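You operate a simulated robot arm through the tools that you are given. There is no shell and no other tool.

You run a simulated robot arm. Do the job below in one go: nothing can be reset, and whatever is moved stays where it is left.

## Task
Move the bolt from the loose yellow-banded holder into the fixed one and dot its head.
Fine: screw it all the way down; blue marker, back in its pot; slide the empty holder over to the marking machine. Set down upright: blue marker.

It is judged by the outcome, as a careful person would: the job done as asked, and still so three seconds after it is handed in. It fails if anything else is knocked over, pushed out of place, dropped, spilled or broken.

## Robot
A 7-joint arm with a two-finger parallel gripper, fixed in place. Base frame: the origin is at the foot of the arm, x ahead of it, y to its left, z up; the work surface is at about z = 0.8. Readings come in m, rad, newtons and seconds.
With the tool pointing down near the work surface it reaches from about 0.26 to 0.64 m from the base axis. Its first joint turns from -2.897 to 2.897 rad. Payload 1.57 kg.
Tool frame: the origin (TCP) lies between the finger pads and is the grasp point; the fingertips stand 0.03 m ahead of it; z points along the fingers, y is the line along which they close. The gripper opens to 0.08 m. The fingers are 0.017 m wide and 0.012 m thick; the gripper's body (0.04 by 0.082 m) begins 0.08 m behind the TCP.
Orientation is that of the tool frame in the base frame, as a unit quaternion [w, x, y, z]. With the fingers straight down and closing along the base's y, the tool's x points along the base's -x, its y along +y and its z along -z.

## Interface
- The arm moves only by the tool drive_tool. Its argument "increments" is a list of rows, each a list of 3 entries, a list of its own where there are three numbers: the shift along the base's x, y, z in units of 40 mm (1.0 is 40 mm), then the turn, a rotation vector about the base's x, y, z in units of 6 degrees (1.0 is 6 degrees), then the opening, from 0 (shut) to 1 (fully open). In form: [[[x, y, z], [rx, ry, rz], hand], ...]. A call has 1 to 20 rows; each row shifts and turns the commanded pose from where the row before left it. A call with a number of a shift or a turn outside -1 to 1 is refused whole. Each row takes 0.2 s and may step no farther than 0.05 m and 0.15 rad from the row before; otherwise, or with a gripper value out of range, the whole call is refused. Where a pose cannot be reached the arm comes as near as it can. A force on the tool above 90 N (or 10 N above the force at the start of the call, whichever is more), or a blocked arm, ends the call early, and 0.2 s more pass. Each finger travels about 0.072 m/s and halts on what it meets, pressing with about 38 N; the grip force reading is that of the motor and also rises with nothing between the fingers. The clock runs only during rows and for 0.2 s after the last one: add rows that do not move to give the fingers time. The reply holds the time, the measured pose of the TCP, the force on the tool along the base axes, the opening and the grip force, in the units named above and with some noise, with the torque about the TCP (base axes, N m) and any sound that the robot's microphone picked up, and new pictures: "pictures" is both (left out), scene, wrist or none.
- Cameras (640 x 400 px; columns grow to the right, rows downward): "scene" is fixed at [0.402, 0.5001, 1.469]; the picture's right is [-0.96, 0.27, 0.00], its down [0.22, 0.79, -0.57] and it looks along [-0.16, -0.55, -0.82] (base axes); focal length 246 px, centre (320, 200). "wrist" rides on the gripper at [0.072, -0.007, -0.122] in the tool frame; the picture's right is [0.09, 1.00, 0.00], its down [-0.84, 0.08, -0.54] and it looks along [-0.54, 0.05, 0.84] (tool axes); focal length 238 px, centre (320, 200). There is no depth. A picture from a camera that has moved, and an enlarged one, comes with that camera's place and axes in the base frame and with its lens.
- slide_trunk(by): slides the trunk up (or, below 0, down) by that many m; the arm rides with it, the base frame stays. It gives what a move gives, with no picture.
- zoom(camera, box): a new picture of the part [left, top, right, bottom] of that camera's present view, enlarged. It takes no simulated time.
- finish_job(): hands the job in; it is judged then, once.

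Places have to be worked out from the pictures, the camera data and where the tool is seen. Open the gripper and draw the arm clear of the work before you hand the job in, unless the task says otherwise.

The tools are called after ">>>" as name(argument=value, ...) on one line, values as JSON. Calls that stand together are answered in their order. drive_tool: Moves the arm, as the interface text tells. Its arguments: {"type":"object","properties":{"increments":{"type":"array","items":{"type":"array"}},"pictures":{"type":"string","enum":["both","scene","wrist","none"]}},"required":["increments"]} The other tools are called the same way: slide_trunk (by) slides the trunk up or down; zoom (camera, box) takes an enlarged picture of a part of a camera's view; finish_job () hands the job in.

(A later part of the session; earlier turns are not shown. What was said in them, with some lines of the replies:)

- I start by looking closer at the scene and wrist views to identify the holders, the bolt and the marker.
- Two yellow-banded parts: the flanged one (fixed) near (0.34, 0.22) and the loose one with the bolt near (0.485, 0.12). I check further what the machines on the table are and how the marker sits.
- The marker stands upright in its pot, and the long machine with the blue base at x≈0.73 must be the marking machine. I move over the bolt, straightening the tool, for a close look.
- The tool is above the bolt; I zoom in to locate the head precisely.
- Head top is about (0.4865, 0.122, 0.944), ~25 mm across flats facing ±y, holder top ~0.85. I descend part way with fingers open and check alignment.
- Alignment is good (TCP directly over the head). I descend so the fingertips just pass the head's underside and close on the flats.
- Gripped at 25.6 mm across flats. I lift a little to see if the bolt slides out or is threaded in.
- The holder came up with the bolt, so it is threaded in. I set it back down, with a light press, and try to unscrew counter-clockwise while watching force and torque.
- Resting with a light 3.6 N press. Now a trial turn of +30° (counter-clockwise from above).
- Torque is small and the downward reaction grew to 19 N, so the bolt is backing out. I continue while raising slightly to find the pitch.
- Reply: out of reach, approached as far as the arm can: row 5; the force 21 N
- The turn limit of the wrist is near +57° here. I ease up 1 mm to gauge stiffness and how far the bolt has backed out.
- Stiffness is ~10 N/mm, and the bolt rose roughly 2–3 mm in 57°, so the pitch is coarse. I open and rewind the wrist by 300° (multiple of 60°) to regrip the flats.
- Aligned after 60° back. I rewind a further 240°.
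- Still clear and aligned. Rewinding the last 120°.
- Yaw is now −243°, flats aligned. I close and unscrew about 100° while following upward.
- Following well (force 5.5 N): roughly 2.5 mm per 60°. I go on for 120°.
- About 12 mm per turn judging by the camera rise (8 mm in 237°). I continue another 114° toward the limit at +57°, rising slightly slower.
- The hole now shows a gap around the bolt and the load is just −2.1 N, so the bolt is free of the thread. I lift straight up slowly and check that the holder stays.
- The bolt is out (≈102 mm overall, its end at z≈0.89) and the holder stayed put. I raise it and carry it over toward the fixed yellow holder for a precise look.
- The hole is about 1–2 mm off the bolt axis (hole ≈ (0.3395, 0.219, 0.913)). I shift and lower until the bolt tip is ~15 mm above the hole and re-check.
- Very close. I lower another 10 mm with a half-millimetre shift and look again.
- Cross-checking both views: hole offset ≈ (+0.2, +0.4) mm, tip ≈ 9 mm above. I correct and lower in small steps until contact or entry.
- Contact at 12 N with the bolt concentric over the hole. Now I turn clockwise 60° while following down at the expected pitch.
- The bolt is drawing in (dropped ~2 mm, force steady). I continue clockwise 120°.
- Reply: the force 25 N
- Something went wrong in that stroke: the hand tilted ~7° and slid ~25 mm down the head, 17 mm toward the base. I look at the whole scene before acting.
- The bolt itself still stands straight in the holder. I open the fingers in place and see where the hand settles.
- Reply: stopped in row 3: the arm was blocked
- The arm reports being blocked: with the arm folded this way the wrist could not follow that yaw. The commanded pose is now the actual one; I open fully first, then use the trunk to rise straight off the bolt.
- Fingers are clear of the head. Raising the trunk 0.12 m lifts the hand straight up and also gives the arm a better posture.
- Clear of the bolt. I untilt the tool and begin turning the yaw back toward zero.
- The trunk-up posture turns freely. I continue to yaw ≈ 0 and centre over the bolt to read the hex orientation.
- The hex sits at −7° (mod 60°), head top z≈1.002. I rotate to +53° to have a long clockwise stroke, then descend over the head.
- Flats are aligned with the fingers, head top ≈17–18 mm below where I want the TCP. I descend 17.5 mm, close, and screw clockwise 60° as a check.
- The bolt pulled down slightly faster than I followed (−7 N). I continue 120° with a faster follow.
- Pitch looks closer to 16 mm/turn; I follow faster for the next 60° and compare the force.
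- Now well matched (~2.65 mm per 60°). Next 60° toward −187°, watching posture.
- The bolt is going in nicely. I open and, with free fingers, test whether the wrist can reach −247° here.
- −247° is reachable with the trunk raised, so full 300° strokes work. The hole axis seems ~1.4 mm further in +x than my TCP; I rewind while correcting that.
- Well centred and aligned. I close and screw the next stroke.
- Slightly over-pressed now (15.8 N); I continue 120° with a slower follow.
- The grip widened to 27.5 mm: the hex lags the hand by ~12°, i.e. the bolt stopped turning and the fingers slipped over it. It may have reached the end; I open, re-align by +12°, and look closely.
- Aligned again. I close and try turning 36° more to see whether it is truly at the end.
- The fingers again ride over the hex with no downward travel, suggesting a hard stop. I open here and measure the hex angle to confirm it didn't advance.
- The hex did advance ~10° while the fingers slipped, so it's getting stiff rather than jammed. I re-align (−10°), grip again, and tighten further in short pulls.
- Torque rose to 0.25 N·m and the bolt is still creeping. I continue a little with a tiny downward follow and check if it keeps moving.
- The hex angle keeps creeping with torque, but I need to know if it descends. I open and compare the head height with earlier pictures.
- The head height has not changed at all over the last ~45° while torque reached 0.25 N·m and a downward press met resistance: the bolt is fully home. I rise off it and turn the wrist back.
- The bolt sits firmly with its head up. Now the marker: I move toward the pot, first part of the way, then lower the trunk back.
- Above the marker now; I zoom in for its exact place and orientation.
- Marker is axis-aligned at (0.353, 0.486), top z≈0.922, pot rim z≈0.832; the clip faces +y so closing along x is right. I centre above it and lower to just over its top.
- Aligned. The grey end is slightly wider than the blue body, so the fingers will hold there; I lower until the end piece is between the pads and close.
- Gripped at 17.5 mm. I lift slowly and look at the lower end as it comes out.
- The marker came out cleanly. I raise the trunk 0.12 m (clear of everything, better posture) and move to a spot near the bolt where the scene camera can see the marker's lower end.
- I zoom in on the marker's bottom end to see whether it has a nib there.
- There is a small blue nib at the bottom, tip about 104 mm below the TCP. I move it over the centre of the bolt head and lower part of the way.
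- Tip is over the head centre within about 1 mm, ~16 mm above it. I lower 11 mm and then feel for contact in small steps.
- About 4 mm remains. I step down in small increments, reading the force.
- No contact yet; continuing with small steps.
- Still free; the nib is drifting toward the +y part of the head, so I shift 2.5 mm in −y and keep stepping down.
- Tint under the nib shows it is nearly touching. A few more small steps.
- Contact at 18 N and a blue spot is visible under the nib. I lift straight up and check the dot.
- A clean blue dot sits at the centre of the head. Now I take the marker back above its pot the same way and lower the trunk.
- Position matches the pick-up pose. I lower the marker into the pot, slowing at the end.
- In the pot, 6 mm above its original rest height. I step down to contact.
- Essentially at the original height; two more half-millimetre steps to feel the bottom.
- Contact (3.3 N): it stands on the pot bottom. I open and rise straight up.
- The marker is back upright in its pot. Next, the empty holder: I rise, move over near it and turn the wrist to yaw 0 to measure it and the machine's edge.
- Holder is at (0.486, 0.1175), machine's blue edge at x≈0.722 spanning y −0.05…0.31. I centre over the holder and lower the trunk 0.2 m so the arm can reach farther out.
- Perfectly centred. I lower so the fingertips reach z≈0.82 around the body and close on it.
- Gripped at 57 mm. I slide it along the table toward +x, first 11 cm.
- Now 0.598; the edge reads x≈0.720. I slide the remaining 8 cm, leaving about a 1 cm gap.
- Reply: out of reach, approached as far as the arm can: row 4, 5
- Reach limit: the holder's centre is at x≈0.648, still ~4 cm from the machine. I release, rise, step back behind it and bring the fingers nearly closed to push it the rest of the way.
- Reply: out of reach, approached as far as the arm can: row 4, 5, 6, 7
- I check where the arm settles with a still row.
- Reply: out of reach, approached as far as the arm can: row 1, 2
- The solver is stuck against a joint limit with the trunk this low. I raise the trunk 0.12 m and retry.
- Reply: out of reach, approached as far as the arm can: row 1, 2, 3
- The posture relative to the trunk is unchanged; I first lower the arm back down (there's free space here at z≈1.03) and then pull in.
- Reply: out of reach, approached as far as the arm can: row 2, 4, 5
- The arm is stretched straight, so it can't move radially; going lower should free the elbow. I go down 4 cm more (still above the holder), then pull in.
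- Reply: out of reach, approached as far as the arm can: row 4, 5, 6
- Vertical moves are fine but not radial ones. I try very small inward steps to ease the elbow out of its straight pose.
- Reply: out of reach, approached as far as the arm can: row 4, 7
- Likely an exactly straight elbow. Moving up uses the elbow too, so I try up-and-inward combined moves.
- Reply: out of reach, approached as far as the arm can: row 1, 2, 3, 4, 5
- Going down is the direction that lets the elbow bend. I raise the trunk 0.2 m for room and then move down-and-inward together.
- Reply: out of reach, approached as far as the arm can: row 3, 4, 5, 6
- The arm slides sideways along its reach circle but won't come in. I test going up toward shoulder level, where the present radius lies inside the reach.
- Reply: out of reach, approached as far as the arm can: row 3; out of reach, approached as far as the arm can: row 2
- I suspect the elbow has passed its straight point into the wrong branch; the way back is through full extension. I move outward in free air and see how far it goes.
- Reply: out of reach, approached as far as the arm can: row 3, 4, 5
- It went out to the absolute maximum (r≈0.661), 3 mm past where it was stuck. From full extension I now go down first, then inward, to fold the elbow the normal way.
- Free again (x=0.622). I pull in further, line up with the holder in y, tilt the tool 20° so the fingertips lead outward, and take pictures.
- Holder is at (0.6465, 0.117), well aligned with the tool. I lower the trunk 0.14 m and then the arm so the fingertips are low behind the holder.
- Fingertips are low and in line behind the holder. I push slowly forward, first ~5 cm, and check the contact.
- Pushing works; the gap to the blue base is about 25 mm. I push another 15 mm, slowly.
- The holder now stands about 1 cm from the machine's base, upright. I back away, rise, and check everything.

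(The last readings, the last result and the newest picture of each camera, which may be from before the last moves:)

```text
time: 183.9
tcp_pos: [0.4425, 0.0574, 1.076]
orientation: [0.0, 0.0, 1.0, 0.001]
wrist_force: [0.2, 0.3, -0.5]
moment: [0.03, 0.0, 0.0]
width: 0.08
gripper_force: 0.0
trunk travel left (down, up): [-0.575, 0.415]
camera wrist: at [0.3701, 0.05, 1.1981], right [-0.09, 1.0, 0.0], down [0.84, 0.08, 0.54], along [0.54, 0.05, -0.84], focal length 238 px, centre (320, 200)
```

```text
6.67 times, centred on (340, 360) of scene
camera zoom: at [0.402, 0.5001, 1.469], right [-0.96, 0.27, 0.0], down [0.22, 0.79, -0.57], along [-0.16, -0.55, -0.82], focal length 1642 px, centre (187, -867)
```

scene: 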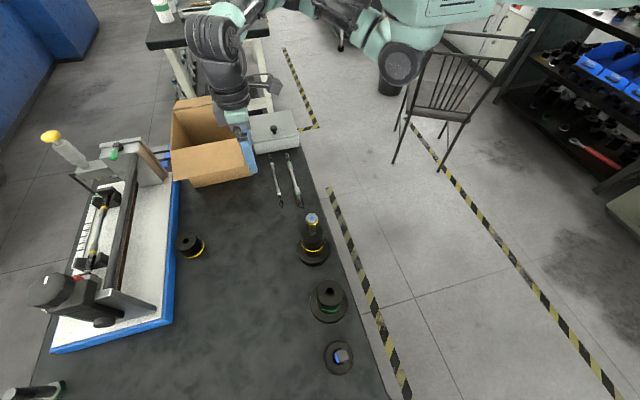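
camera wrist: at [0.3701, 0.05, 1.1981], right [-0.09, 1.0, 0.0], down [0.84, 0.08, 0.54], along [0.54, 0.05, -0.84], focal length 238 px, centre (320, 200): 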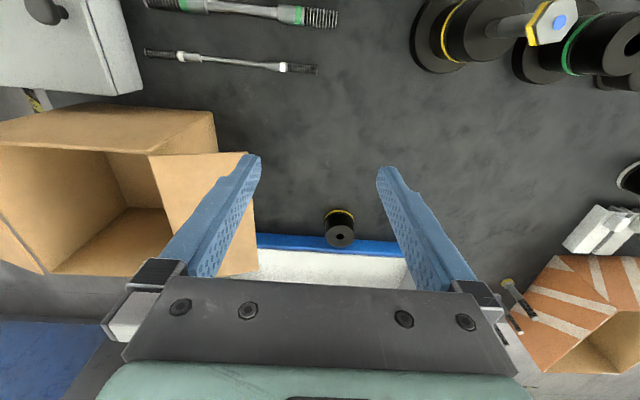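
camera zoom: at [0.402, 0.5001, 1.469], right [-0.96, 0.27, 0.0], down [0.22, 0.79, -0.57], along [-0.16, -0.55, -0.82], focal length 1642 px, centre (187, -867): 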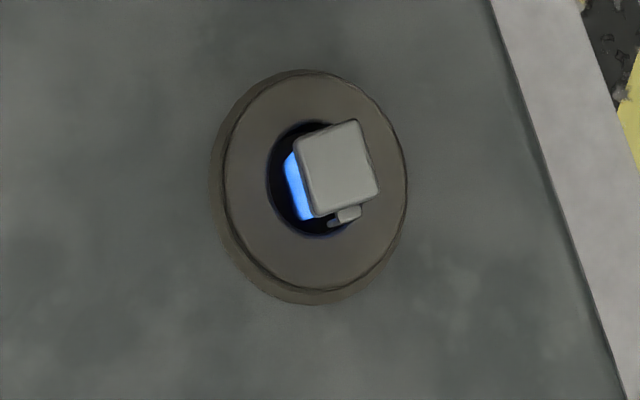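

Everything stands as wanted. Before handing in I want to be sure the bolt is really home, so I look closely at its thread.

>>> zoom(camera="scene", box=[300, 210, 325, 238])

>>> zoom(camera="wrist", box=[400, 0, 600, 100])

```text
14.29 times, centred on (312, 224) of scene
camera zoom: at [0.402, 0.5001, 1.469], right [-0.96, 0.27, 0.0], down [0.22, 0.79, -0.57], along [-0.16, -0.55, -0.82], focal length 3518 px, centre (427, -143)
```

zoom: 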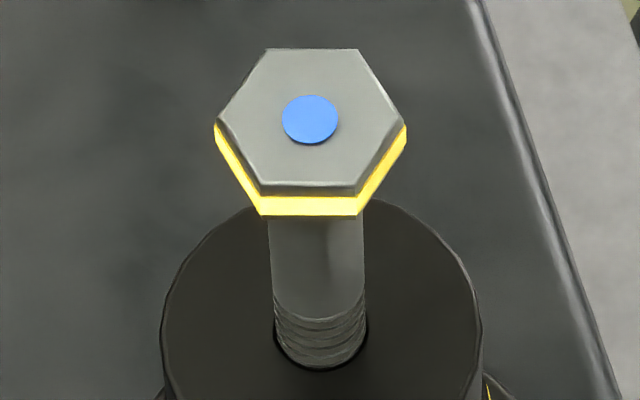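

```text
3.20 times, centred on (500, 50) of wrist
camera zoom: at [0.3701, 0.05, 1.1981], right [-0.09, 1.0, 0.0], down [0.84, 0.08, 0.54], along [0.54, 0.05, -0.84], focal length 763 px, centre (-256, 680)
```

zoom: 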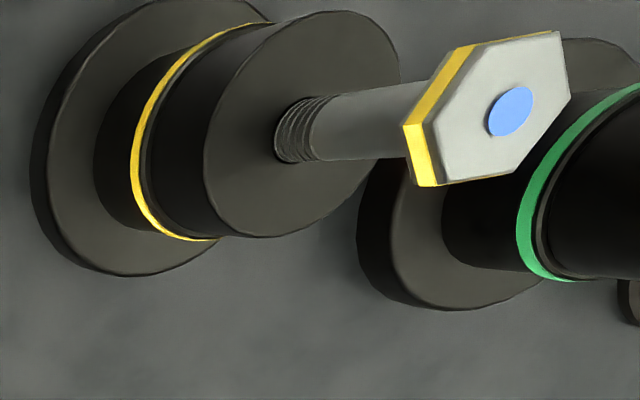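

About 4–5 thread rings still show, so I want a decisive test that it can't go deeper. I raise the trunk again and go back over the bolt head to regrip its flats.

>>> slide_trunk(by=0.12)

>>> drive_tool(increments=[[[-0.5, 0.8, 0], [0, 0, 0], 1], [[-0.5, 0.8, 0], [0, 0, 0], 1], [[-0.5, 0.8, 0], [0, 0, 0], 1], [[-0.5, 0.8, 0], [0, 0, 0], 1], [[-0.555, 0.87, -0.3], [0, 0, 0], 1], [[0, 0, -0.9], [0, 0, 0], 1], [[0, 0, -0.9], [0, 0, 0], 1], [[0, 0, -0.3], [0, 0, 0], 1], [[0, 0, 0], [0, 0, 0], 1], [[0, 0, 0], [0, 0, 0], 1]])

>>> zoom(camera="wrist", box=[260, 70, 380, 160])

```text
time: 185.4
tcp_pos: [0.4421, 0.0574, 1.1957]
orientation: [0.0, 0.001, 1.0, 0.001]
wrist_force: [-0.4, 0.5, -0.8]
moment: [-0.03, 0.01, -0.02]
width: 0.0797
gripper_force: 0.1
trunk travel left (down, up): [-0.695, 0.295]
```

```text
time: 187.6
tcp_pos: [0.3402, 0.2203, 1.0984]
orientation: [0.0, 0.001, 1.0, 0.001]
wrist_force: [0.4, -0.3, -0.1]
moment: [-0.05, -0.01, 0.0]
width: 0.08
gripper_force: 0.1
trunk travel left (down, up): [-0.695, 0.295]
camera wrist: at [0.2679, 0.2123, 1.2212], right [-0.09, 1.0, 0.0], down [0.84, 0.08, 0.54], along [0.54, 0.05, -0.84], focal length 238 px, centre (320, 200)
```

scene: 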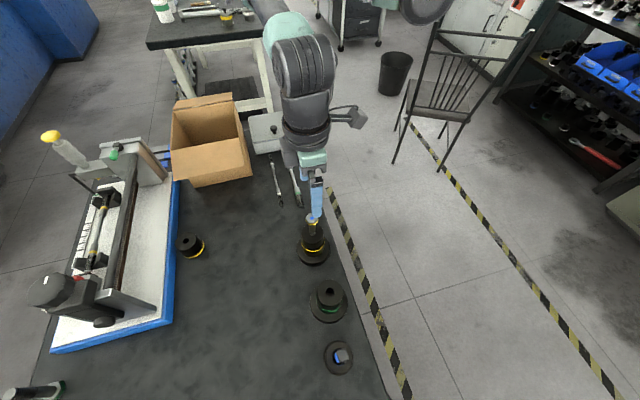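
wrist: 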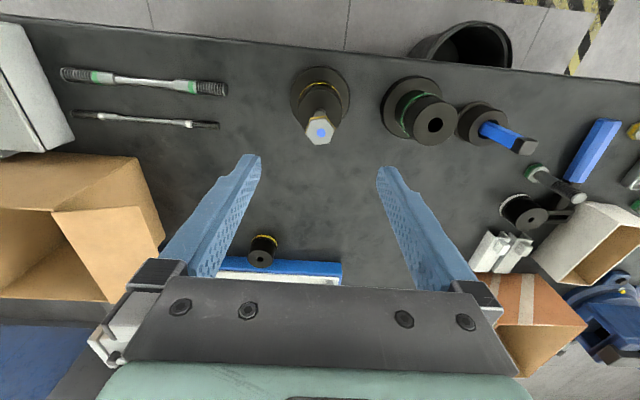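

```text
4.44 times, centred on (320, 115) of wrist
camera zoom: at [0.2679, 0.2123, 1.2212], right [-0.09, 1.0, 0.0], down [0.84, 0.08, 0.54], along [0.54, 0.05, -0.84], focal length 1059 px, centre (320, 578)
```

zoom: 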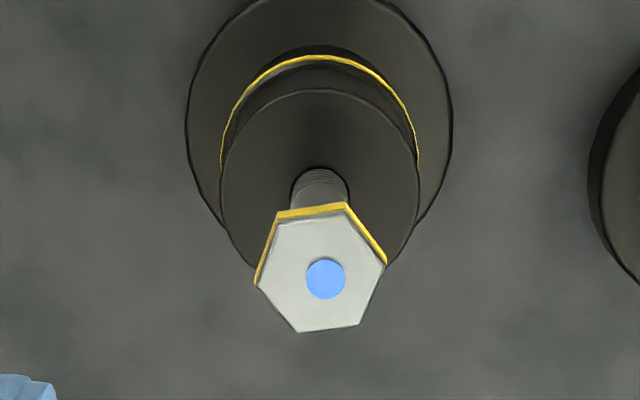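

Hex now at about −18° (mod 60). I rotate to +42° and descend over the head for a firm regrip.

>>> drive_tool(increments=[[[0, 0, 0], [0, 0, 1], 1], [[0, 0, 0], [0, 0, 1], 1], [[0, 0, 0], [0, 0, 1], 1], [[0, 0, 0], [0, 0, 1], 1], [[0, 0, 0], [0, 0, 1], 1], [[0, 0, 0], [0, 0, 1], 1], [[0, 0, 0], [0, 0, 1], 1], [[0, 0, -0.8], [0, 0, 0], 1], [[0, 0, -0.8], [0, 0, 0], 1], [[0, 0, -0.7], [0, 0, 0], 1], [[0, 0, 0], [0, 0, 0], 1], [[0, 0, 0], [0, 0, 0], 1]], pictures="wrist")

>>> zoom(camera="wrist", box=[240, 80, 400, 200])

>>> zoom(camera="scene", box=[300, 210, 325, 238])

```text
time: 190.2
tcp_pos: [0.3395, 0.2202, 1.0085]
orientation: [0.0, -0.358, 0.934, 0.001]
wrist_force: [-0.5, -0.4, -0.3]
moment: [0.04, 0.0, -0.03]
width: 0.0801
gripper_force: 0.1
trunk travel left (down, up): [-0.695, 0.295]
camera wrist: at [0.2897, 0.1664, 1.1301], right [-0.73, 0.68, 0.0], down [0.57, 0.62, 0.54], along [0.37, 0.4, -0.84], focal length 238 px, centre (320, 200)
```

wrist: 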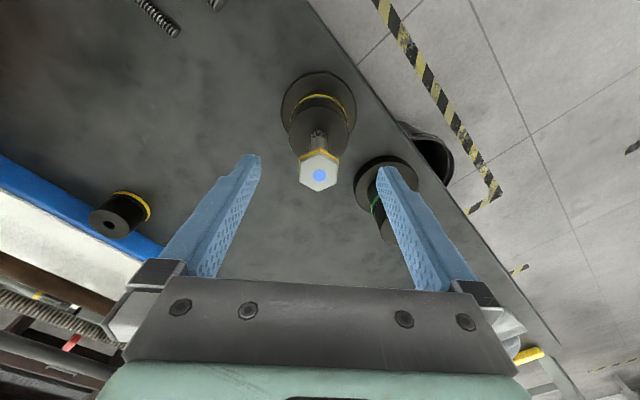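

```text
3.33 times, centred on (320, 140) of wrist
camera zoom: at [0.2897, 0.1664, 1.1301], right [-0.73, 0.68, 0.0], down [0.57, 0.62, 0.54], along [0.37, 0.4, -0.84], focal length 794 px, centre (320, 400)
```

zoom: 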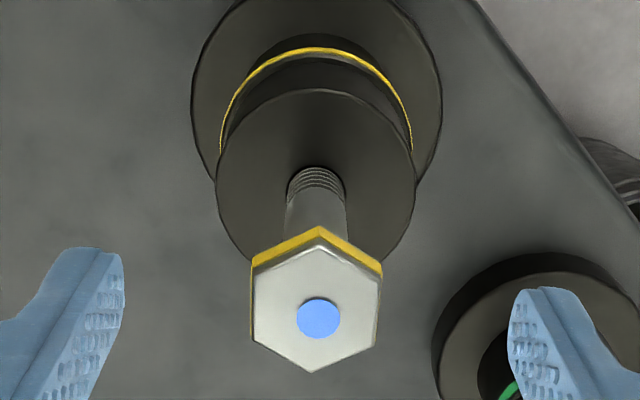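

```text
14.29 times, centred on (312, 224) of scene
camera zoom: at [0.402, 0.5001, 1.469], right [-0.96, 0.27, 0.0], down [0.22, 0.79, -0.57], along [-0.16, -0.55, -0.82], focal length 3518 px, centre (427, -143)
```

zoom: 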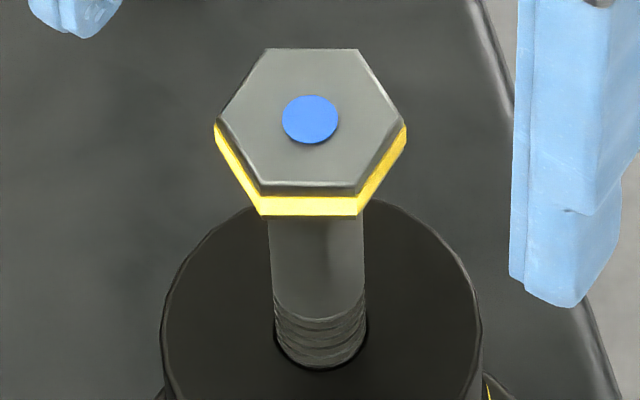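

Aligned. I lower 7 mm, close, and turn clockwise 60° in steps while watching torque and height.

>>> drive_tool(increments=[[[0, 0, -0.175], [0, 0, 0], 1], [[0, 0, 0], [0, 0, 0], 0.5], [[0, 0, 0], [0, 0, 0], 0.2], [[0, 0, 0], [0, 0, 0], 0.2], [[0, 0, 0], [0, 0, 0], 0.2]], pictures="none")

>>> drive_tool(increments=[[[0, 0, 0], [0, 0, -0.5], 0.2], [[0, 0, 0], [0, 0, -0.5], 0.2], [[0, 0, 0], [0, 0, -0.5], 0.2], [[0, 0, 0], [0, 0, -0.5], 0.2]], pictures="none")

>>> drive_tool(increments=[[[0, 0, 0], [0, 0, -0.5], 0.2], [[0, 0, 0], [0, 0, -0.5], 0.2], [[0, 0, 0], [0, 0, -0.5], 0.2], [[0, 0, 0], [0, 0, -0.5], 0.2]], pictures="wrist")

>>> zoom(camera="wrist", box=[240, 80, 400, 200])

>>> zoom(camera="scene", box=[300, 210, 325, 238])

```text
time: 191.4
tcp_pos: [0.3394, 0.2188, 1.0001]
orientation: [0.0, -0.358, 0.934, 0.001]
wrist_force: [1.6, -2.5, -0.1]
moment: [-0.09, -0.07, 0.04]
width: 0.0255
gripper_force: 36.9
trunk travel left (down, up): [-0.695, 0.295]
```

```text
time: 192.4
tcp_pos: [0.3398, 0.2201, 1.0012]
orientation: [0.0, -0.257, 0.966, 0.002]
wrist_force: [2.9, -1.8, 0.7]
moment: [0.08, -0.22, 0.25]
width: 0.0262
gripper_force: 37.3
trunk travel left (down, up): [-0.695, 0.295]
```

```text
time: 193.4
tcp_pos: [0.3405, 0.2202, 1.0011]
orientation: [-0.002, -0.155, 0.988, 0.001]
wrist_force: [0.5, -2.7, 0.4]
moment: [-0.11, -0.06, 0.07]
width: 0.0273
gripper_force: 37.6
trunk travel left (down, up): [-0.695, 0.295]
camera wrist: at [0.2737, 0.1911, 1.123], right [-0.39, 0.92, 0.0], down [0.77, 0.33, 0.54], along [0.5, 0.21, -0.84], focal length 238 px, centre (320, 200)
```

wrist: 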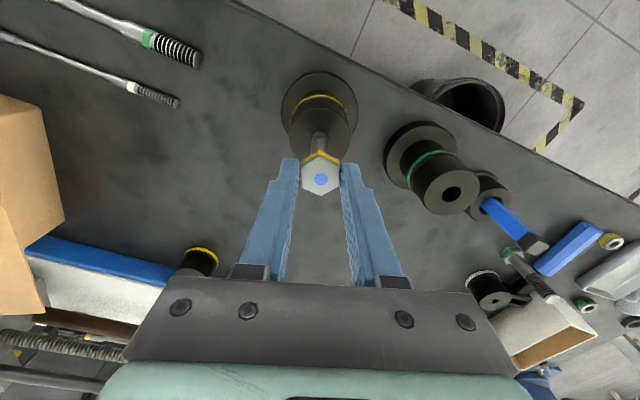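

```text
3.33 times, centred on (320, 140) of wrist
camera zoom: at [0.2737, 0.1911, 1.123], right [-0.39, 0.92, 0.0], down [0.77, 0.33, 0.54], along [0.5, 0.21, -0.84], focal length 794 px, centre (320, 400)
```

zoom: 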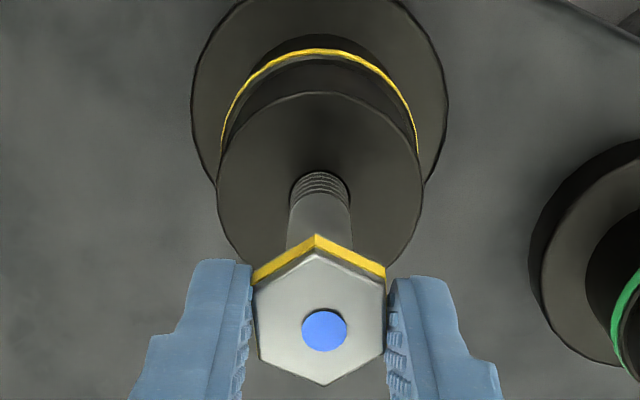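

```text
14.29 times, centred on (312, 224) of scene
camera zoom: at [0.402, 0.5001, 1.469], right [-0.96, 0.27, 0.0], down [0.22, 0.79, -0.57], along [-0.16, -0.55, -0.82], focal length 3518 px, centre (427, -143)
```

zoom: 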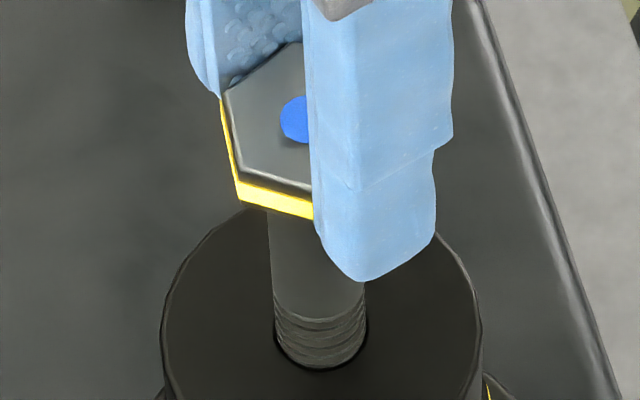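

Turned ~15° against 0.25 N·m with the dot still at exactly the same image height. One more pull to make the test clear.

>>> drive_tool(increments=[[[0, 0, 0], [0, 0, 0], 0.8], [[0, 0, 0], [0, 0, 0], 0.8], [[0, 0, 0], [0, 0, 0.9], 0.8], [[0, 0, 0], [0, 0, 0.9], 0.8], [[0, 0, 0], [0, 0, 0], 0.2], [[0, 0, 0], [0, 0, 0], 0.2], [[0, 0, 0], [0, 0, 0], 0.2], [[0, 0, 0], [0, 0, -0.5], 0.2], [[0, 0, 0], [0, 0, -0.5], 0.2], [[0, 0, 0], [0, 0, -0.5], 0.2], [[0, 0, 0], [0, 0, -0.5], 0.2], [[0, 0, 0], [0, 0, -0.5], 0.2], [[0, 0, 0], [0, 0, -0.5], 0.2], [[0, 0, 0], [0, 0, -0.5], 0.2], [[0, 0, 0], [0, 0, -0.5], 0.2]], pictures="none")

>>> drive_tool(increments=[[[0, 0, 0], [0, 0, 0], 0.8], [[0, 0, 0], [0, 0, 0], 0.8], [[0, 0, 0.6], [0, 0, 0], 1], [[0, 0, 0.9], [0, 0, 0], 1], [[0, 0, 0.9], [0, 0, 0], 1], [[0, 0, 0], [0, 0, 0], 1]], pictures="wrist")

>>> zoom(camera="scene", box=[300, 210, 325, 238])

>>> zoom(camera="wrist", box=[260, 70, 380, 160])

```text
time: 196.6
tcp_pos: [0.3405, 0.2207, 1.0]
orientation: [0.001, -0.04, 0.999, 0.002]
wrist_force: [0.9, -1.7, 0.0]
moment: [-0.08, -0.08, 0.11]
width: 0.0269
gripper_force: 37.4
trunk travel left (down, up): [-0.695, 0.295]
```

```text
time: 198.0
tcp_pos: [0.3417, 0.2201, 1.0983]
orientation: [0.001, -0.041, 0.999, 0.001]
wrist_force: [-0.2, 0.0, -0.1]
moment: [0.0, 0.0, 0.0]
width: 0.08
gripper_force: 0.0
trunk travel left (down, up): [-0.695, 0.295]
camera wrist: at [0.269, 0.2073, 1.22], right [-0.17, 0.98, 0.0], down [0.83, 0.15, 0.54], along [0.53, 0.1, -0.84], focal length 238 px, centre (320, 200)
```

wrist: 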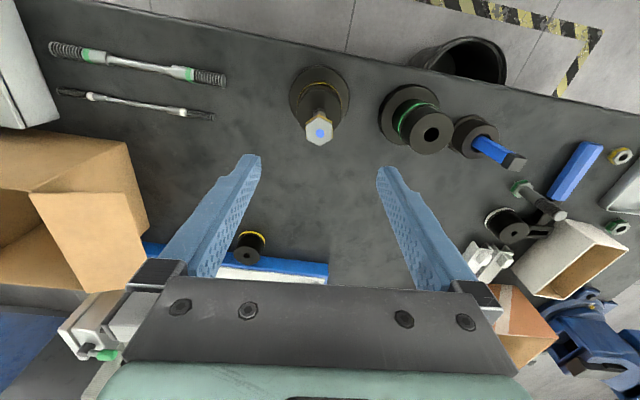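

```text
14.29 times, centred on (312, 224) of scene
camera zoom: at [0.402, 0.5001, 1.469], right [-0.96, 0.27, 0.0], down [0.22, 0.79, -0.57], along [-0.16, -0.55, -0.82], focal length 3518 px, centre (427, -143)
```

zoom: 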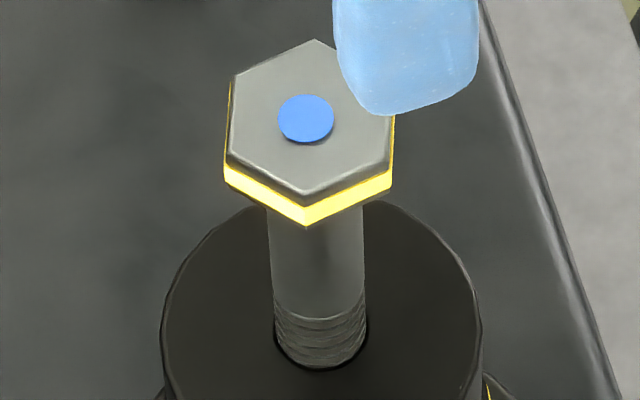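

```text
4.44 times, centred on (320, 115) of wrist
camera zoom: at [0.269, 0.2073, 1.22], right [-0.17, 0.98, 0.0], down [0.83, 0.15, 0.54], along [0.53, 0.1, -0.84], focal length 1059 px, centre (320, 578)
```

zoom: 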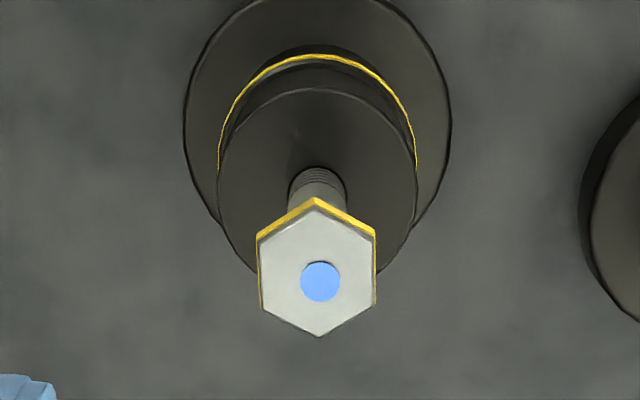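

After ~30° more rotation the dot height is unchanged (v 120 → 119): the bolt is fully home. I retract the arm upward, gripper open, and take a last look.

>>> drive_tool(increments=[[[0, 0, 0.9], [0, 0, 0], 1], [[0, 0, 0.9], [0, 0, 0], 1], [[0, -0.4, 0.9], [0, 0, 0], 1], [[0, -0.8, 0.6], [0, 0, 0], 1], [[0, -0.8, 0], [0, 0, 0], 1], [[0, -0.8, 0], [0, 0, 0], 1], [[0, 0, 0], [0, 0, 0], 1], [[0, 0, 0], [0, 0, 0], 1]])

>>> zoom(camera="scene", box=[130, 170, 370, 390])

```text
time: 199.8
tcp_pos: [0.3396, 0.107, 1.2297]
orientation: [0.0, -0.041, 0.999, 0.001]
wrist_force: [0.3, 0.3, -0.9]
moment: [-0.02, 0.01, -0.03]
width: 0.0802
gripper_force: 0.0
trunk travel left (down, up): [-0.695, 0.295]
camera wrist: at [0.2685, 0.0947, 1.3518], right [-0.17, 0.98, 0.0], down [0.83, 0.15, 0.54], along [0.53, 0.1, -0.84], focal length 238 px, centre (320, 200)
```

scene: 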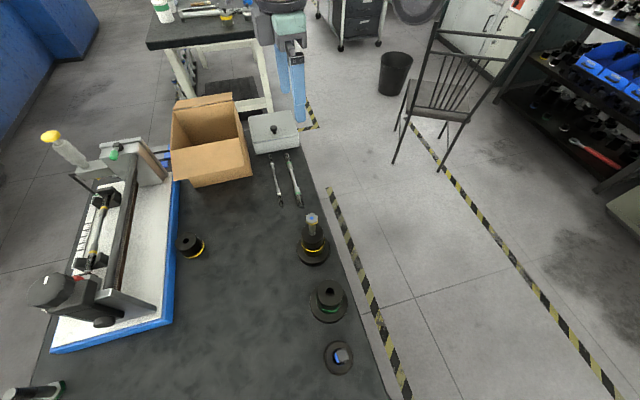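
wrist: 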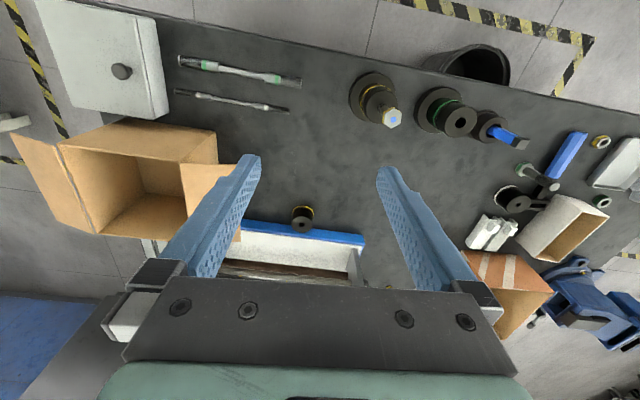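

```text
1.82 times, centred on (250, 280) of scene
camera zoom: at [0.402, 0.5001, 1.469], right [-0.96, 0.27, 0.0], down [0.22, 0.79, -0.57], along [-0.16, -0.55, -0.82], focal length 448 px, centre (447, 54)
```

zoom: 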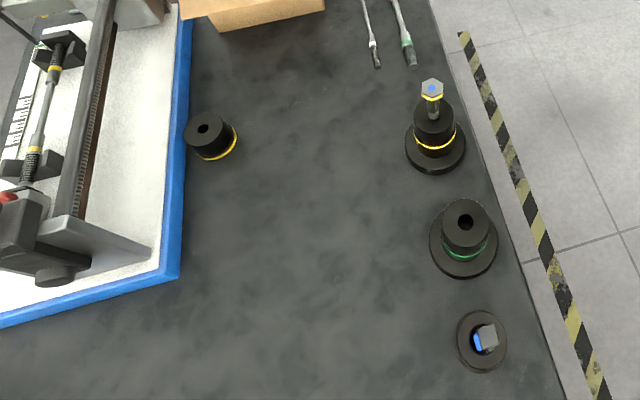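

The bolt is screwed home in the fixed yellow holder with a blue dot on its head. The marker stands upright in its pot and the empty holder is beside the marking machine. Nothing else was disturbed and the arm is clear with the gripper open, so I hand the job in.

>>> finish_job()

```text
The job is handed in.
```

The job is done and handed in:

- **Bolt:** It is out of the loose yellow-banded holder and screwed into the fixed one until it would go no deeper. Further turning only raised the torque, and the head did not sink any more. About four or five thread rings still show above the hole. I took this as the bottom of the hole, but I could not see inside to confirm it.
- **Dot:** There is one blue dot at the centre of the bolt head.
- **Marker:** The blue marker is back in its pot, standing upright.
- **Empty holder:** I slid it across the table to about 1 cm from the blue base of the machine with the rail and clamps. I took that to be the marking machine, as nothing in view was labelled.

On the first screwing stroke the arm folded badly and the hand slid down the bolt head. I backed off and finished with the trunk raised. The last pictures show the bolt straight and nothing else knocked over or moved.
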